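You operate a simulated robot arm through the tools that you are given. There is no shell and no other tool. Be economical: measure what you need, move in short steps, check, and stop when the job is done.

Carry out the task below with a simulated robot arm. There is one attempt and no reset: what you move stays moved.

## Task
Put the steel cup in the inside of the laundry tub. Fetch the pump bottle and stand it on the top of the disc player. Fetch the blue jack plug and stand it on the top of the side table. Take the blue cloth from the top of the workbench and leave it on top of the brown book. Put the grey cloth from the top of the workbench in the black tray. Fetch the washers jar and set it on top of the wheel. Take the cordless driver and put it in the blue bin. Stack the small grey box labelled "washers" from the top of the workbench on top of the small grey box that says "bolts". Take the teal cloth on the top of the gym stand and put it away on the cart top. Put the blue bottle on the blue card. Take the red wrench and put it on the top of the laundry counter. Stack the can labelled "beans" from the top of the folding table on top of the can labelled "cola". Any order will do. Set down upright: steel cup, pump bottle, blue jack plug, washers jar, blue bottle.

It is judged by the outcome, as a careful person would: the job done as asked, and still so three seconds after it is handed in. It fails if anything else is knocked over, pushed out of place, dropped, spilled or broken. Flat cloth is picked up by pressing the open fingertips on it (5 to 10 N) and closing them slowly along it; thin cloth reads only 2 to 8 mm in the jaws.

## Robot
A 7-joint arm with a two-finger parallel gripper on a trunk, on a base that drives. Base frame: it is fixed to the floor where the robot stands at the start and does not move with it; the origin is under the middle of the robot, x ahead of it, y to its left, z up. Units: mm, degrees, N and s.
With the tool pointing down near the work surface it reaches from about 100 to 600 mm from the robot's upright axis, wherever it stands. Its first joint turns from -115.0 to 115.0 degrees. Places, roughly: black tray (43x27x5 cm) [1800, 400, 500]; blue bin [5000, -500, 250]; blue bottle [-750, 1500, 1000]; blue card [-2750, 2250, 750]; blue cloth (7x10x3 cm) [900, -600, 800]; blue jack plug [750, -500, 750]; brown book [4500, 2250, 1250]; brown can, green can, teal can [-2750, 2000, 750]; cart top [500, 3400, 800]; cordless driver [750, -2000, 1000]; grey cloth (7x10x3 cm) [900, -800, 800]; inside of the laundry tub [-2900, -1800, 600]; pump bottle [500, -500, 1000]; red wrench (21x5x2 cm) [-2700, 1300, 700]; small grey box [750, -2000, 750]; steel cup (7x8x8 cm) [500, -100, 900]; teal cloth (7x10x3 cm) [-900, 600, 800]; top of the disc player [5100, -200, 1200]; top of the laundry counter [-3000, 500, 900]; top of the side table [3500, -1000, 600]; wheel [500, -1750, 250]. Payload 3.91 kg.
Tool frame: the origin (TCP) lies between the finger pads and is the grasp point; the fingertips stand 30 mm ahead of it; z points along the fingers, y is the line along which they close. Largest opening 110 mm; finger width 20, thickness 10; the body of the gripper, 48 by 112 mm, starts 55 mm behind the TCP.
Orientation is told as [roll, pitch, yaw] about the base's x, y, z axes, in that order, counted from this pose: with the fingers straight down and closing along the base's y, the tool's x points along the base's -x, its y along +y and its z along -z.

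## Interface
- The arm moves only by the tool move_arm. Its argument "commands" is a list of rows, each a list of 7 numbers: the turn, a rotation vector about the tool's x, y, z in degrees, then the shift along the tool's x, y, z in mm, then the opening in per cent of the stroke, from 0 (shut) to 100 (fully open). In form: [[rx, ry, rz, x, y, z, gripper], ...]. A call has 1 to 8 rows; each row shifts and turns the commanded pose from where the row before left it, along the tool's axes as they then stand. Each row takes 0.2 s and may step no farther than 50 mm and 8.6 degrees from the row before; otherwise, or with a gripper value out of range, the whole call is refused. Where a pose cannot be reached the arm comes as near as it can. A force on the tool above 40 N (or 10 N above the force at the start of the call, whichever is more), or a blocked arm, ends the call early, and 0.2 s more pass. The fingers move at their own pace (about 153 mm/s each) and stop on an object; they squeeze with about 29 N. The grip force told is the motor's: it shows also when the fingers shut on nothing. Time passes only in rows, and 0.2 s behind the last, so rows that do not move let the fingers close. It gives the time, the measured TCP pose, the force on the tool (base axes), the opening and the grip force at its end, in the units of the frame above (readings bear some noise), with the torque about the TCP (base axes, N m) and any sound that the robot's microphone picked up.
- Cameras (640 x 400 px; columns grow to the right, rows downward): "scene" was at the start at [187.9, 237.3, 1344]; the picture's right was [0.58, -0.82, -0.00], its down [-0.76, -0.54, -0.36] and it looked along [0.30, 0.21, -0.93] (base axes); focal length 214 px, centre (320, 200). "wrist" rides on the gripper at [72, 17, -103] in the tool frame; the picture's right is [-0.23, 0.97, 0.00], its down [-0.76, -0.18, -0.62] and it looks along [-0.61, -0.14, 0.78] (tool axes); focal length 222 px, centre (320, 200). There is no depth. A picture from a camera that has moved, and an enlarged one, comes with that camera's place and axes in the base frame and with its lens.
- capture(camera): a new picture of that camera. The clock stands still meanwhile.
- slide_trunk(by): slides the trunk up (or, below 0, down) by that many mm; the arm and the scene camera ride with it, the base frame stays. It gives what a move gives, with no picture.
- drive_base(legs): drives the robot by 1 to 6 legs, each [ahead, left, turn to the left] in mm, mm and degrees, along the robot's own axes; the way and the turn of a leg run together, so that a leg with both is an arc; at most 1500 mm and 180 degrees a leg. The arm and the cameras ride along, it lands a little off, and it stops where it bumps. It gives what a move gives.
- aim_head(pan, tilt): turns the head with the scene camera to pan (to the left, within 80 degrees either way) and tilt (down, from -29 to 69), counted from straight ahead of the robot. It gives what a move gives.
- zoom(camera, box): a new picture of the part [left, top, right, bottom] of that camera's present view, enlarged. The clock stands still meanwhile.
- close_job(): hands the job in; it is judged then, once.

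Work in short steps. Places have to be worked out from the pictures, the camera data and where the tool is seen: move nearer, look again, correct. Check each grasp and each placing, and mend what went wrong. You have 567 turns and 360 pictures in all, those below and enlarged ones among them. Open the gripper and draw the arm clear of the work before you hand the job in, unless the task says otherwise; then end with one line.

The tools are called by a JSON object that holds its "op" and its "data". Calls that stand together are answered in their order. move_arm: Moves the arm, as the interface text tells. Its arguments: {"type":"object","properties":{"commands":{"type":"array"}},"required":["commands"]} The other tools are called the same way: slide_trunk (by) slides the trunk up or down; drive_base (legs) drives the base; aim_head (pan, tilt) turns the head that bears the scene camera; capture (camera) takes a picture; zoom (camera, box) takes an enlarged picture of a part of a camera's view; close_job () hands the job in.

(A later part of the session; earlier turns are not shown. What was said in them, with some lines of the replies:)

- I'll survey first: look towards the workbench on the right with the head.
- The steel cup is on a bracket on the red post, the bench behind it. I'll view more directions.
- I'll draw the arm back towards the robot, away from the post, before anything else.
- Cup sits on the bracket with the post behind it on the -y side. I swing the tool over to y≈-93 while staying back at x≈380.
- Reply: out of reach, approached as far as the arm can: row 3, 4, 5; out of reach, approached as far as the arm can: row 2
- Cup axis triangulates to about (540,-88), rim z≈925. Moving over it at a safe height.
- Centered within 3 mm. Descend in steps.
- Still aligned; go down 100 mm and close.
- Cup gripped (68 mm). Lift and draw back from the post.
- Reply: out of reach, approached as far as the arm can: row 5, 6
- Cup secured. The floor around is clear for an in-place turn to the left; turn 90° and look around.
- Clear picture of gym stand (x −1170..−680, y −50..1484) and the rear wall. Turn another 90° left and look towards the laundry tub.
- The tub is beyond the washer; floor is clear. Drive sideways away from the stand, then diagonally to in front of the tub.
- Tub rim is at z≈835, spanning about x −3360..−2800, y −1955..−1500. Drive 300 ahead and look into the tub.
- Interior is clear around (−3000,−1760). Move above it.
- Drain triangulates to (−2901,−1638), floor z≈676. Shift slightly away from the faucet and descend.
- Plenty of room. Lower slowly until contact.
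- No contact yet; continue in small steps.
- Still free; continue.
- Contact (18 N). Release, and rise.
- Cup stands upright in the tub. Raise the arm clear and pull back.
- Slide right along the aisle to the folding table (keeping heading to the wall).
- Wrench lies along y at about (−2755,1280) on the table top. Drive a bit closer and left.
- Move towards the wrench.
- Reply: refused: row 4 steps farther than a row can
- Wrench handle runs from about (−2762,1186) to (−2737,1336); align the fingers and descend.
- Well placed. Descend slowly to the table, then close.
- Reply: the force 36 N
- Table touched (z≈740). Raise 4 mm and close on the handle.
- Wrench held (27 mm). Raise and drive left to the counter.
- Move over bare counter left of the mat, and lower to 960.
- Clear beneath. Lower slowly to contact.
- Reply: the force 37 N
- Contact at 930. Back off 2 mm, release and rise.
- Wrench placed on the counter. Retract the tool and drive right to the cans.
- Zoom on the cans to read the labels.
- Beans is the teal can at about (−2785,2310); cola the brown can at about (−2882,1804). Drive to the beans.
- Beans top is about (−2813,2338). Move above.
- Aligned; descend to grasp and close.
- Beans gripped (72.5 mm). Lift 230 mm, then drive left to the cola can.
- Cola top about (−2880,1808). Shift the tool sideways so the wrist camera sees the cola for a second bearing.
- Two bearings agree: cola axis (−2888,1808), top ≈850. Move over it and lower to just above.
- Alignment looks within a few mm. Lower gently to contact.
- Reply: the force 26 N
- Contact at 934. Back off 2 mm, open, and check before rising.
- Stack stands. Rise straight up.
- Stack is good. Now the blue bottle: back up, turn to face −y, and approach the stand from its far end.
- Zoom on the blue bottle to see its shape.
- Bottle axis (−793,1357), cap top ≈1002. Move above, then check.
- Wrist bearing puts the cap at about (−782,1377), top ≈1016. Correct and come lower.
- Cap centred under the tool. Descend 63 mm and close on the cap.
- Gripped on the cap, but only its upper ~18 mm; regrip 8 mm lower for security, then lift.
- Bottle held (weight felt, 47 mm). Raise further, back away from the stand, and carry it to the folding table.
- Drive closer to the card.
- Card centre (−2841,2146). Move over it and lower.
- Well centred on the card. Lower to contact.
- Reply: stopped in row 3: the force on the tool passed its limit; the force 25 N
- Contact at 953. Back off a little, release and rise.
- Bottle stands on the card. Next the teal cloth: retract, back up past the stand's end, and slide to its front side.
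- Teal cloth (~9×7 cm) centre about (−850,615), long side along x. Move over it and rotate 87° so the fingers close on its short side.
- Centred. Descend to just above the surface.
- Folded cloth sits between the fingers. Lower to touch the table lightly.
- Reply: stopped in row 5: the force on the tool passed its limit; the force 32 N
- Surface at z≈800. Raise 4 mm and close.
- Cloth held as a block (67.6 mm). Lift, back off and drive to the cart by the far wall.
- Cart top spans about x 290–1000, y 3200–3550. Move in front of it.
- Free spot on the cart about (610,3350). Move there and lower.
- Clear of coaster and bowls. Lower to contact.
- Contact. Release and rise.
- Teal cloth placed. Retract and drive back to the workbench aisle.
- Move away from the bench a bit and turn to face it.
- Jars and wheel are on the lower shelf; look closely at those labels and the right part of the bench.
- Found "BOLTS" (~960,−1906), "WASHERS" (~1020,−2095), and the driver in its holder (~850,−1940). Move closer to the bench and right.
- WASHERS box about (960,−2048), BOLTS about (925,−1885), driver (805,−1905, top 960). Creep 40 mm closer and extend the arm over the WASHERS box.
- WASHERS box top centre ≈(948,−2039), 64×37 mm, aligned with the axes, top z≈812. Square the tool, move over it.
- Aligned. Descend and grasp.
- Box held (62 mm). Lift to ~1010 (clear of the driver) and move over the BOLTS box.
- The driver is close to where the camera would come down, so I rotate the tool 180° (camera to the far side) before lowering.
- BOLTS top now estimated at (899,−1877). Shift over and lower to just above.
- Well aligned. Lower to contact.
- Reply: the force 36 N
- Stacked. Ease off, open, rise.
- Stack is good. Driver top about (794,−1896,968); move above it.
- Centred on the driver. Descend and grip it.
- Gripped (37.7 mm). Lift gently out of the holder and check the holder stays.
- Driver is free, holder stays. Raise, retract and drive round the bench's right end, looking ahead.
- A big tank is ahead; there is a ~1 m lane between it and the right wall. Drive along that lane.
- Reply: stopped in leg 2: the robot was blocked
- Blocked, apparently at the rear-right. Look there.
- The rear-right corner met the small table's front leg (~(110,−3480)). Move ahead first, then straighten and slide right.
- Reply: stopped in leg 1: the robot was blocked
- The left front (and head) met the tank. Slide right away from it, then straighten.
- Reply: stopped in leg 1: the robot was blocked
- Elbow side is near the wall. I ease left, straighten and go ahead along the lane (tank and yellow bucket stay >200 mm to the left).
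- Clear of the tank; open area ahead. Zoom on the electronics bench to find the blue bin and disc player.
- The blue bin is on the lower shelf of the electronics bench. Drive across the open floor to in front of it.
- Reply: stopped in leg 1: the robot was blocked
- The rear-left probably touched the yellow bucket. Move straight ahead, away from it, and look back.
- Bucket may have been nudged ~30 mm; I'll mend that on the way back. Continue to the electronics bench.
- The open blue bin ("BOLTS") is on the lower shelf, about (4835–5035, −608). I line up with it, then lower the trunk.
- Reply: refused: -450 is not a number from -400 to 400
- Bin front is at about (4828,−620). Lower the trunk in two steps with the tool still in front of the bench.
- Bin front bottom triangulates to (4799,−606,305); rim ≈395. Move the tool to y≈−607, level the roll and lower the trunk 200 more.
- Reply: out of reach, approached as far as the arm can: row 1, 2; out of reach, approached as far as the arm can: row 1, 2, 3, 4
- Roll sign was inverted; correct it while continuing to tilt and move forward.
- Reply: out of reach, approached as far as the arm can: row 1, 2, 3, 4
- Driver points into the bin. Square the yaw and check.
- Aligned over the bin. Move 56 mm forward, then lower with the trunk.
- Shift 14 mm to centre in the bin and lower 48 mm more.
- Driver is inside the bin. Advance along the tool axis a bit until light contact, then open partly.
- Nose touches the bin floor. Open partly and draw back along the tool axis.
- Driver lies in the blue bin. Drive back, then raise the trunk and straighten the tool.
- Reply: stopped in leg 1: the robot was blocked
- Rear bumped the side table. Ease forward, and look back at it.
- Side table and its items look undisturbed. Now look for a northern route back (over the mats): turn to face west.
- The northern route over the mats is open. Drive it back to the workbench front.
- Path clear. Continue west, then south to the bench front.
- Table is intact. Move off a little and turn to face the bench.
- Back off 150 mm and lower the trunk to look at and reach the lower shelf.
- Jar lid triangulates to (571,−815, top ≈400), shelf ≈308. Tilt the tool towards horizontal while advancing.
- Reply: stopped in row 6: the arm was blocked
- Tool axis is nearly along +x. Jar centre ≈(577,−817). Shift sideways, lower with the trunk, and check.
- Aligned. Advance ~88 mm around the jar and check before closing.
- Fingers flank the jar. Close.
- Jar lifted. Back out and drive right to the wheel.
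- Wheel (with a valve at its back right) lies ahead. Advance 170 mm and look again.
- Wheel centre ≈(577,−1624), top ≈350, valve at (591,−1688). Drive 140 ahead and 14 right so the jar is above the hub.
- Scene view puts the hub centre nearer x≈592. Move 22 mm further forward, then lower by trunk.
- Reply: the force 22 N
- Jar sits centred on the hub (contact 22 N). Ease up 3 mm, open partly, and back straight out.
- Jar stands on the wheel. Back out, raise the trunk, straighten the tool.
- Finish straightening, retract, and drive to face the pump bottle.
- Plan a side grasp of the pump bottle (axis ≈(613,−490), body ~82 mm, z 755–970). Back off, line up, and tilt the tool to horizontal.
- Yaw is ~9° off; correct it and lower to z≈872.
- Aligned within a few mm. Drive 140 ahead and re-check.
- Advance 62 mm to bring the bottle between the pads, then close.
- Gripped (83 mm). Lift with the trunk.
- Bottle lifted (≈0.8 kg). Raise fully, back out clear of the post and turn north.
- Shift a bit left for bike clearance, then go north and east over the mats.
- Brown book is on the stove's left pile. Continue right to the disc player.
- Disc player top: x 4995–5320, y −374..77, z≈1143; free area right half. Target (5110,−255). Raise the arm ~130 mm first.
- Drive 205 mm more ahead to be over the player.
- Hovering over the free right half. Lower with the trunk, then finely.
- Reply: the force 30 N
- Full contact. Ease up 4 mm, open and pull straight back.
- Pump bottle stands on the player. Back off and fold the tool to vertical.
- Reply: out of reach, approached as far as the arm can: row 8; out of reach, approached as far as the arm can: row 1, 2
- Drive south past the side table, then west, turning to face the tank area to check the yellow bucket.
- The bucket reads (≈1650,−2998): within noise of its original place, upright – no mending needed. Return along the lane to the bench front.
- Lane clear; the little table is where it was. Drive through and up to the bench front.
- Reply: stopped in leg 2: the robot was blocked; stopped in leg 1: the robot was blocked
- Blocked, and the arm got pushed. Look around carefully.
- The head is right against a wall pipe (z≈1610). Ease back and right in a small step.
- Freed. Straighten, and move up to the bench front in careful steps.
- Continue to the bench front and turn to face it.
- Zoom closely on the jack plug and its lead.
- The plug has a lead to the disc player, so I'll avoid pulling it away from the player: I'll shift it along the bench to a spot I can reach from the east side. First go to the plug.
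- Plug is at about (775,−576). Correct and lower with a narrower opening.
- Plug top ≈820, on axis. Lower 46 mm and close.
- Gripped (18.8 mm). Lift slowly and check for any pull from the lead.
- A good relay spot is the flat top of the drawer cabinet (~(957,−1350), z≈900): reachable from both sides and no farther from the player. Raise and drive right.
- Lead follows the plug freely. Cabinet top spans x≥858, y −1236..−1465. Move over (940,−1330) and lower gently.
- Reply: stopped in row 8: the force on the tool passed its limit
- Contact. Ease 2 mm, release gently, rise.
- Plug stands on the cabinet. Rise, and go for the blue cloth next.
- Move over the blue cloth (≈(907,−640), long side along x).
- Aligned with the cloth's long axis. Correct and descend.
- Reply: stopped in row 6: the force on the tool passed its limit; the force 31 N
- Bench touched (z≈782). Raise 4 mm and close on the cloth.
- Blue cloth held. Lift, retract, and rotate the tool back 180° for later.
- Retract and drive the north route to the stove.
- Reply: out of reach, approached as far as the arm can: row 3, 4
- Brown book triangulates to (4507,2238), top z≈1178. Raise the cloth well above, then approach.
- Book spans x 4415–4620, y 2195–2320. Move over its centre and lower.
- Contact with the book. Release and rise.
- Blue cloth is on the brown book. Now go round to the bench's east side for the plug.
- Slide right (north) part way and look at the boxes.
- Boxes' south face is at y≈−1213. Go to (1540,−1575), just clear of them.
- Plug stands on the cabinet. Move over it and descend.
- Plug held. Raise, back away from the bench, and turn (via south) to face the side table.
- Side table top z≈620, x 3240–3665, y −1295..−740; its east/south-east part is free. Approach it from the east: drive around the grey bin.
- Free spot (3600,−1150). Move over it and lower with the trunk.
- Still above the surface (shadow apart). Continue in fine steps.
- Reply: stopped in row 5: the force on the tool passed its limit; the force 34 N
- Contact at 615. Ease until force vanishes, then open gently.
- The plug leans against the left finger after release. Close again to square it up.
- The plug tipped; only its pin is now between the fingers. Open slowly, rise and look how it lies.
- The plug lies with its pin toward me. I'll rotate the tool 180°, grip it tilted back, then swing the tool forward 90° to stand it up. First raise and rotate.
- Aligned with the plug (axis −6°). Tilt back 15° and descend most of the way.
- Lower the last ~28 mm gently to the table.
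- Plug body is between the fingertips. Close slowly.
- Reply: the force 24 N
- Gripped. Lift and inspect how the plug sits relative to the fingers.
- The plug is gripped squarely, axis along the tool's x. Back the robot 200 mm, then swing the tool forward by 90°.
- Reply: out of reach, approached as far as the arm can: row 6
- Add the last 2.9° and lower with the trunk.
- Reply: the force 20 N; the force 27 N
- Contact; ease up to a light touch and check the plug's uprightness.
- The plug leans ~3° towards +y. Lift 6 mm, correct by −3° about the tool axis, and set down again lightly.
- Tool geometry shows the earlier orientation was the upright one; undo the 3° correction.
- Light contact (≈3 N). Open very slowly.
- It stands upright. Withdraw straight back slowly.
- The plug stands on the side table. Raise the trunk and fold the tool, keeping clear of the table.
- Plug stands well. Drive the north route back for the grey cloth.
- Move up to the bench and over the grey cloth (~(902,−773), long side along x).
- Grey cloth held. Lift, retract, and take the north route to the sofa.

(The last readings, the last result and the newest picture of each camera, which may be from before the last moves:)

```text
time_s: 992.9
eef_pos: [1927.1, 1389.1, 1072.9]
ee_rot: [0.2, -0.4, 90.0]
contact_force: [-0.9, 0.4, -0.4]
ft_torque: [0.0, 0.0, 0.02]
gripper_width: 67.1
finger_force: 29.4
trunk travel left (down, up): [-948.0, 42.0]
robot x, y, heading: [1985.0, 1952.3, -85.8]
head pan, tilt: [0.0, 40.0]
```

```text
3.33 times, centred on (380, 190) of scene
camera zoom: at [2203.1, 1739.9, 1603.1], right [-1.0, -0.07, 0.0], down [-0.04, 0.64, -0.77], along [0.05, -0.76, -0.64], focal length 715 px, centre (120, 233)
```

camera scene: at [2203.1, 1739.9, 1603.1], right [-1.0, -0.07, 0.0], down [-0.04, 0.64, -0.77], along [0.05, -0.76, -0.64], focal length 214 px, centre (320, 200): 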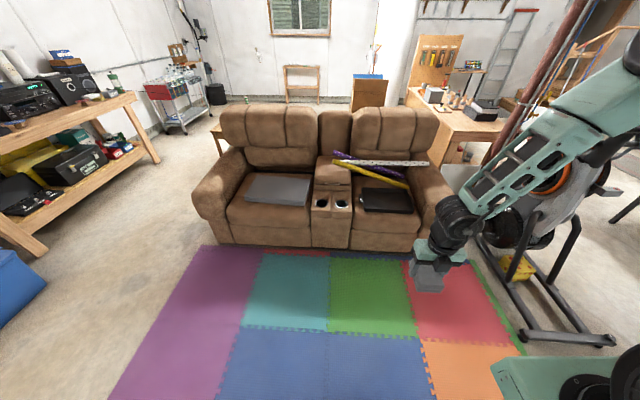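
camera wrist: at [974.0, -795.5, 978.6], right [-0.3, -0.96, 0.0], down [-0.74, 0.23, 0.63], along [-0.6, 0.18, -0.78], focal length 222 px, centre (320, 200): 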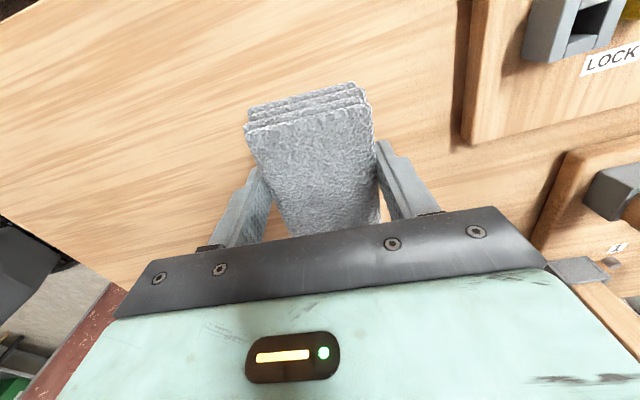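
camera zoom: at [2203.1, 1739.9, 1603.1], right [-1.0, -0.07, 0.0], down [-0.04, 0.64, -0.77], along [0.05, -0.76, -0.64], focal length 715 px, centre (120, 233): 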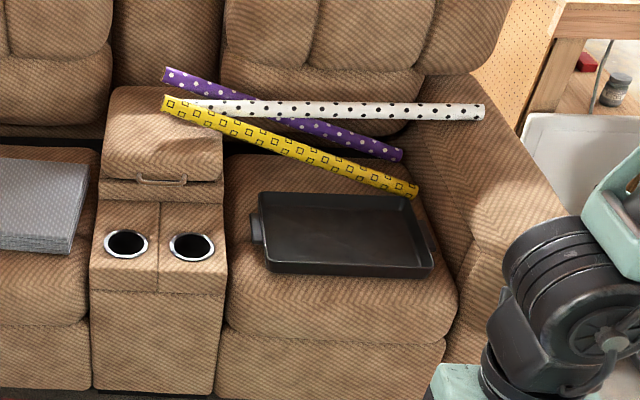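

Black tray spans x 1570–1950, y 260–560, z≈510. Drive up to the sofa.

{"op": "drive_base", "data": {"legs": [[0, 0, -4.2], [840, -40, 0]]}}

{"op": "aim_head", "data": {"pan": -10, "tilt": 50}}

{"op": "capture", "data": {"camera": "scene"}}

{"op": "capture", "data": {"camera": "wrist"}}

```text
time_s: 997.9
eef_pos: [1830.5, 550.5, 1071.6]
ee_rot: [0.1, -0.4, 85.1]
contact_force: [0.0, -0.4, 0.2]
ft_torque: [0.01, -0.08, 0.01]
gripper_width: 66.8
finger_force: 29.1
trunk travel left (down, up): [-948.0, 42.0]
robot x, y, heading: [1935.0, 1102.0, -91.1]
head pan, tilt: [0.0, 40.0]
```

```text
time_s: 998.6
eef_pos: [1830.6, 550.7, 1071.0]
ee_rot: [0.3, -0.3, 85.2]
contact_force: [-0.6, -0.1, 0.0]
ft_torque: [0.0, 0.02, 0.0]
gripper_width: 67.0
finger_force: 29.3
trunk travel left (down, up): [-948.0, 42.0]
robot x, y, heading: [1931.6, 1106.0, -91.0]
head pan, tilt: [-10.0, 50.0]
```

```text
82 pictures are left
camera scene: at [2121.9, 886.2, 1589.0], right [-0.98, 0.19, 0.0], down [0.14, 0.75, -0.64], along [-0.12, -0.63, -0.77], focal length 214 px, centre (320, 200)
```

scene: 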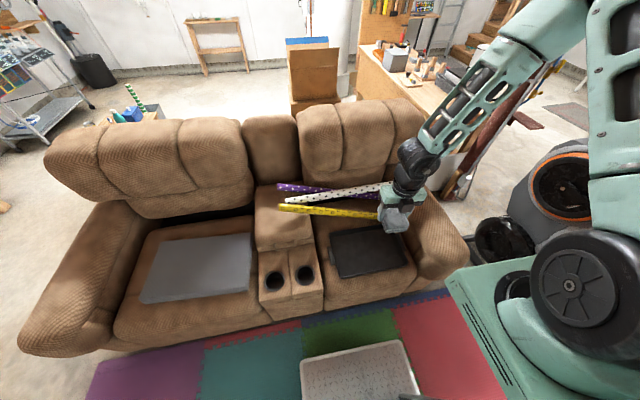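

```text
81 pictures are left
camera wrist: at [1807.6, 479.7, 1175.7], right [-0.95, 0.31, 0.0], down [0.24, 0.74, 0.63], along [0.19, 0.6, -0.78], focal length 222 px, centre (320, 200)
```

wrist: 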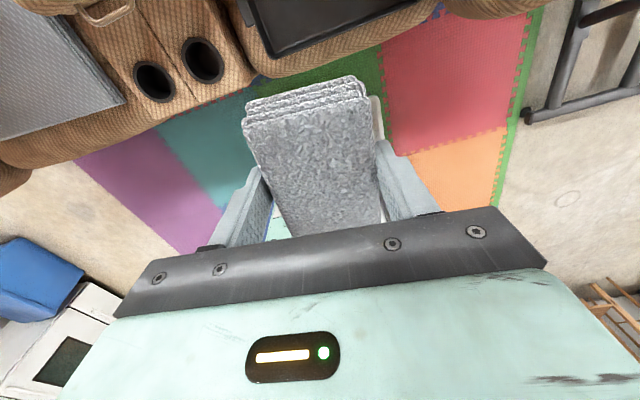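

Move over the tray centre and lower with the trunk.

{"op": "move_arm", "data": {"commands": [[0, 0, 0, 35.3, 13.4, 0, 0], [0, 0, 0, 35.3, 13.4, 0, 0], [0, 0, 0, 35.3, 13.4, 0, 0], [0, 0, 0, 35.3, 13.4, 0, 0]]}}

{"op": "slide_trunk", "data": {"by": -380}}

{"op": "capture", "data": {"camera": "wrist"}}

{"op": "capture", "data": {"camera": "scene"}}

```text
time_s: 999.6
eef_pos: [1763.7, 416.4, 1072.3]
ee_rot: [0.0, -0.5, 85.1]
contact_force: [0.2, -1.3, -0.3]
ft_torque: [-0.01, 0.05, -0.01]
gripper_width: 66.8
finger_force: 28.7
trunk travel left (down, up): [-948.0, 42.0]
robot x, y, heading: [1933.0, 1107.3, -91.1]
head pan, tilt: [-10.0, 50.0]
```

```text
time_s: 1003.2
eef_pos: [1763.4, 416.7, 692.5]
ee_rot: [0.1, -0.5, 85.0]
contact_force: [-1.0, 0.0, -0.5]
ft_torque: [0.0, 0.03, -0.01]
gripper_width: 66.8
finger_force: 29.5
trunk travel left (down, up): [-568.0, 422.0]
robot x, y, heading: [1933.9, 1107.4, -90.6]
head pan, tilt: [-10.0, 50.0]
```

```text
80 pictures are left
camera wrist: at [1740.7, 344.7, 795.8], right [-0.95, 0.31, 0.0], down [0.24, 0.74, 0.63], along [0.19, 0.6, -0.78], focal length 222 px, centre (320, 200)
```

wrist: 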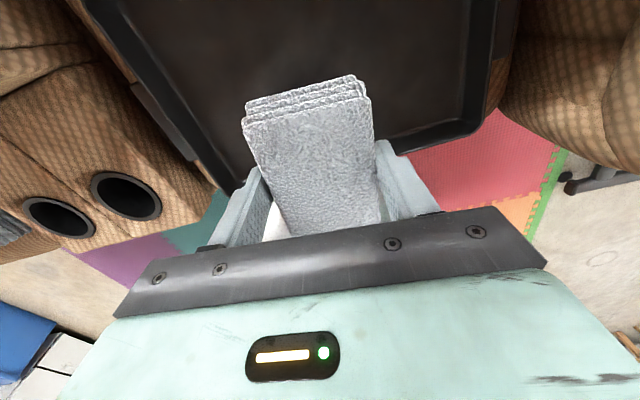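

```text
79 pictures are left
camera scene: at [2121.9, 886.2, 1209.0], right [-0.98, 0.19, 0.0], down [0.15, 0.75, -0.64], along [-0.12, -0.63, -0.77], focal length 214 px, centre (320, 200)
```

scene: 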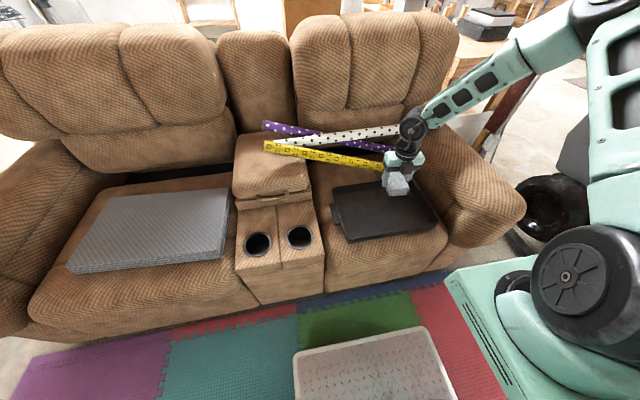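

The tray's front edge is at y≈490; shift 35 mm further in, then lower.

{"op": "move_arm", "data": {"commands": [[0, 0, 0, 35, 0, 0, 0]]}}

{"op": "slide_trunk", "data": {"by": -110}}

{"op": "capture", "data": {"camera": "wrist"}}

{"op": "zoom", "data": {"camera": "scene", "box": [310, 80, 470, 220]}}

```text
time_s: 1003.6
eef_pos: [1762.3, 382.4, 690.7]
ee_rot: [0.0, -0.4, 85.1]
contact_force: [-0.3, 0.3, -1.0]
ft_torque: [-0.03, -0.01, -0.04]
gripper_width: 66.8
finger_force: 29.0
trunk travel left (down, up): [-568.0, 422.0]
robot x, y, heading: [1934.8, 1107.6, -90.9]
head pan, tilt: [-10.0, 50.0]
```

```text
time_s: 1005.1
eef_pos: [1761.6, 382.1, 580.5]
ee_rot: [0.2, -0.4, 85.0]
contact_force: [0.3, -0.5, -0.1]
ft_torque: [-0.02, 0.01, 0.01]
gripper_width: 66.9
finger_force: 29.0
trunk travel left (down, up): [-458.0, 532.0]
robot x, y, heading: [1933.1, 1105.5, -90.7]
head pan, tilt: [-10.0, 50.0]
```

```text
78 pictures are left
camera wrist: at [1738.7, 310.4, 684.6], right [-0.95, 0.31, 0.0], down [0.24, 0.74, 0.63], along [0.19, 0.6, -0.78], focal length 222 px, centre (320, 200)
```

wrist: 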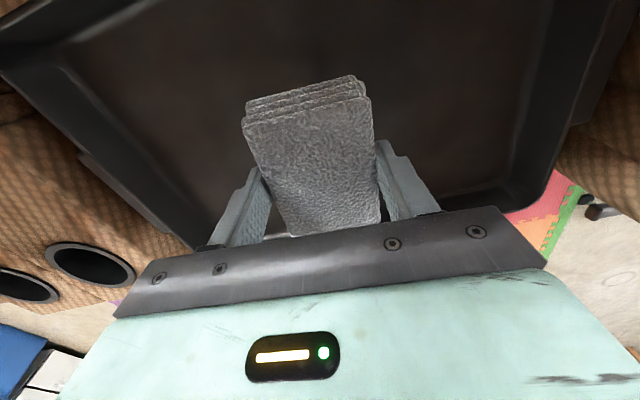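

```text
2.86 times, centred on (390, 150) of scene
camera zoom: at [2121.9, 886.2, 1099.0], right [-0.98, 0.19, 0.0], down [0.15, 0.75, -0.64], along [-0.12, -0.63, -0.77], focal length 613 px, centre (120, 343)
```

zoom: 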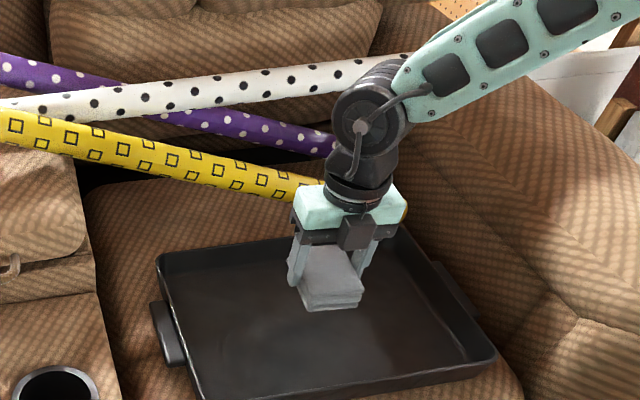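

{"op": "move_arm", "data": {"commands": [[0, 0, 0, -10, 0, 10, 0], [0, 0, 0, 0, 0, 10, 0], [0, 0, 0, 0, 0, 8, 0], [0, 0, 0, 0, 0, 6, 0], [0, 0, 0, 0, 0, 5, 0], [0, 0, 0, 0, 0, 5, 0], [0, 0, 0, 0, 0, 5, 0], [0, 0, 0, 0, 0, 5, 0]]}}

{"op": "zoom", "data": {"camera": "scene", "box": [310, 80, 470, 220]}}

```text
time_s: 1006.9
eef_pos: [1762.4, 391.7, 526.3]
ee_rot: [0.2, -0.3, 85.0]
contact_force: [-1.0, 0.4, -0.4]
ft_torque: [-0.02, 0.0, -0.03]
gripper_width: 66.9
finger_force: 28.8
trunk travel left (down, up): [-458.0, 532.0]
robot x, y, heading: [1936.7, 1107.3, -90.9]
head pan, tilt: [-10.0, 50.0]
```

```text
2.86 times, centred on (390, 150) of scene
camera zoom: at [2121.9, 886.3, 1099.0], right [-0.98, 0.19, 0.0], down [0.15, 0.75, -0.64], along [-0.12, -0.63, -0.77], focal length 613 px, centre (120, 343)
```

zoom: 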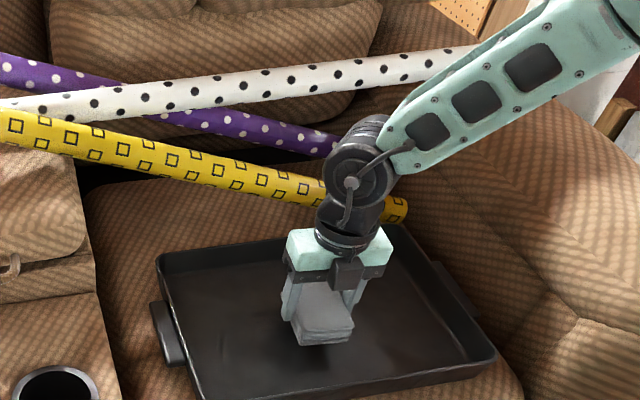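

{"op": "move_arm", "data": {"commands": [[0, 0, 0, 0, 0, 5, 0], [0, 0, 0, 0, 0, 5, 0], [0, 0, 0, 0, 0, 5, 0], [0, 0, 0, 0, 0, 5, 0], [0, 0, 0, 0, 0, 5, 0], [0, 0, 0, 0, 0, 5, 0], [0, 0, 0, 0, 0, 5, 0], [0, 0, 0, 0, 0, 5, 0]]}}

{"op": "zoom", "data": {"camera": "scene", "box": [310, 80, 470, 220]}}

```text
time_s: 1008.0
eef_pos: [1761.4, 390.2, 511.0]
ee_rot: [0.2, -0.2, 85.0]
contact_force: [-1.4, 9.8, 26.5]
ft_torque: [0.22, -0.14, 0.0]
gripper_width: 67.0
finger_force: 29.4
trunk travel left (down, up): [-458.0, 532.0]
robot x, y, heading: [1935.7, 1106.3, -90.7]
head pan, tilt: [-10.0, 50.0]
stopped in row 5: the force on the tool passed its limit (the readings are from after the stop); the commanded pose is now the measured one
```

```text
2.86 times, centred on (390, 150) of scene
camera zoom: at [2122.0, 887.4, 1099.5], right [-0.98, 0.19, 0.0], down [0.15, 0.75, -0.64], along [-0.12, -0.63, -0.77], focal length 613 px, centre (120, 343)
```

zoom: 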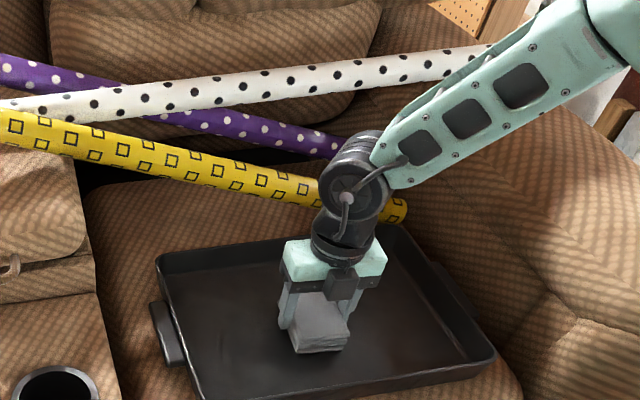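

Cloth rests in the tray. Ease up, release, and rise.

{"op": "move_arm", "data": {"commands": [[0, 0, 0, 0, 0, -3, 0], [0, 0, 0, 0, 0, 0, 80], [0, 0, 0, 0, 0, 0, 95], [0, 0, 0, 0, 0, -25, 95], [0, 0, 0, 0, 0, -40, 100], [0, 0, 0, 0, 0, -45, 100], [0, 0, 0, 0, 0, -45, 100]]}}

{"op": "slide_trunk", "data": {"by": 380}}

{"op": "capture", "data": {"camera": "scene"}}

```text
time_s: 1009.6
eef_pos: [1762.8, 386.2, 665.2]
ee_rot: [0.2, -0.2, 85.0]
contact_force: [0.8, -0.6, -0.6]
ft_torque: [0.02, -0.01, -0.04]
gripper_width: 110.0
finger_force: 0.1
trunk travel left (down, up): [-458.0, 532.0]
robot x, y, heading: [1933.4, 1109.3, -90.9]
head pan, tilt: [-10.0, 50.0]
```

```text
time_s: 1013.2
eef_pos: [1763.1, 385.3, 1045.1]
ee_rot: [0.2, -0.4, 85.0]
contact_force: [0.5, -0.6, 0.3]
ft_torque: [-0.01, 0.01, -0.01]
gripper_width: 110.1
finger_force: 0.1
trunk travel left (down, up): [-838.0, 152.0]
robot x, y, heading: [1934.9, 1108.0, -91.0]
head pan, tilt: [-10.0, 50.0]
```

```text
74 pictures are left
camera scene: at [2121.8, 886.3, 1478.9], right [-0.98, 0.19, 0.0], down [0.15, 0.75, -0.64], along [-0.12, -0.63, -0.77], focal length 214 px, centre (320, 200)
```

scene: 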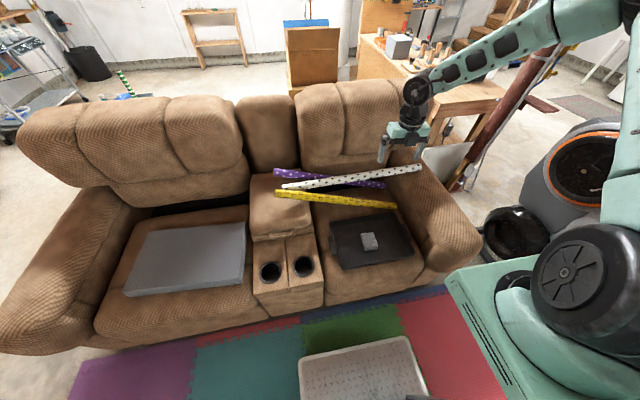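

All placed. Back away from the sofa and do a final check on the plug, pump bottle and book.

{"op": "drive_base", "data": {"legs": [[-500, 0, 0], [0, 1200, 0.9], [0, 600, 0], [400, 0, 0]]}}

{"op": "aim_head", "data": {"pan": 15, "tilt": 25}}

{"op": "capture", "data": {"camera": "scene"}}

```text
time_s: 1026.9
eef_pos: [3558.9, 459.4, 1045.1]
ee_rot: [0.2, -0.2, 85.1]
contact_force: [0.0, 0.4, 0.0]
ft_torque: [-0.02, 0.02, -0.02]
gripper_width: 110.1
finger_force: 0.0
trunk travel left (down, up): [-838.0, 152.0]
robot x, y, heading: [3728.5, 1184.1, -91.1]
head pan, tilt: [-10.0, 50.0]
```

```text
time_s: 1027.8
eef_pos: [3558.4, 459.1, 1044.7]
ee_rot: [0.1, -0.2, 85.1]
contact_force: [0.6, -0.8, -0.2]
ft_torque: [0.0, 0.01, 0.0]
gripper_width: 109.9
finger_force: 0.1
trunk travel left (down, up): [-838.0, 152.0]
robot x, y, heading: [3729.1, 1180.1, -91.0]
head pan, tilt: [15.0, 25.0]
```

```text
73 pictures are left
camera scene: at [3954.8, 946.4, 1516.4], right [-0.97, -0.24, 0.0], down [-0.1, 0.41, -0.91], along [0.22, -0.88, -0.42], focal length 214 px, centre (320, 200)
```

scene: 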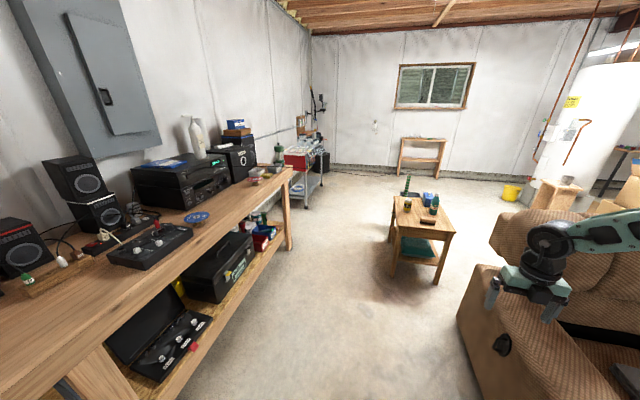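

{"op": "zoom", "data": {"camera": "scene", "box": [370, 170, 480, 260]}}

{"op": "zoom", "data": {"camera": "scene", "box": [110, 100, 310, 240]}}

```text
4.44 times, centred on (425, 215) of scene
camera zoom: at [3954.8, 946.4, 1516.4], right [-0.97, -0.24, 0.0], down [-0.1, 0.41, -0.91], along [0.22, -0.88, -0.42], focal length 953 px, centre (-147, 133)
```

zoom: 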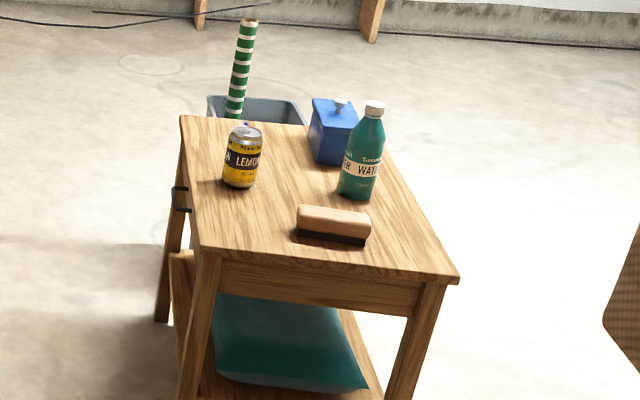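

```text
2.86 times, centred on (210, 170) of scene
camera zoom: at [3954.8, 946.4, 1516.4], right [-0.97, -0.24, 0.0], down [-0.1, 0.41, -0.91], along [0.22, -0.88, -0.42], focal length 613 px, centre (634, 286)
```

zoom: 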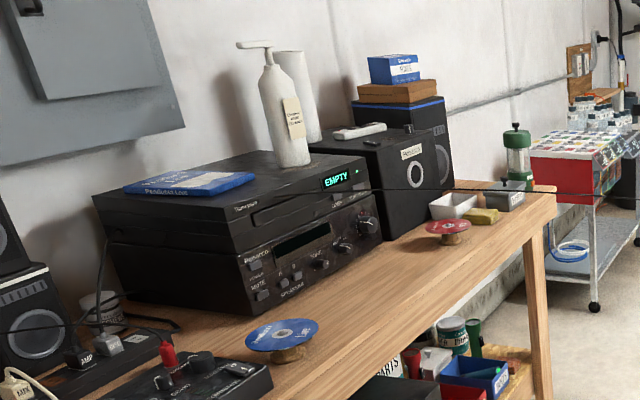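

The plug's blue top shows upright exactly where expected behind the can, the pump bottle stands on the player, gripper is open and the arm clear. Handing in.

{"op": "close_job", "data": {}}

```text
The job is handed in.
```

All twelve moves are finished and handed in, and each item was seen in place after I released it; along the way the base bumped the little game table, the tank, the side table and a wall pipe, and probably the yellow bucket, with nothing seen knocked over and no clear shift seen.
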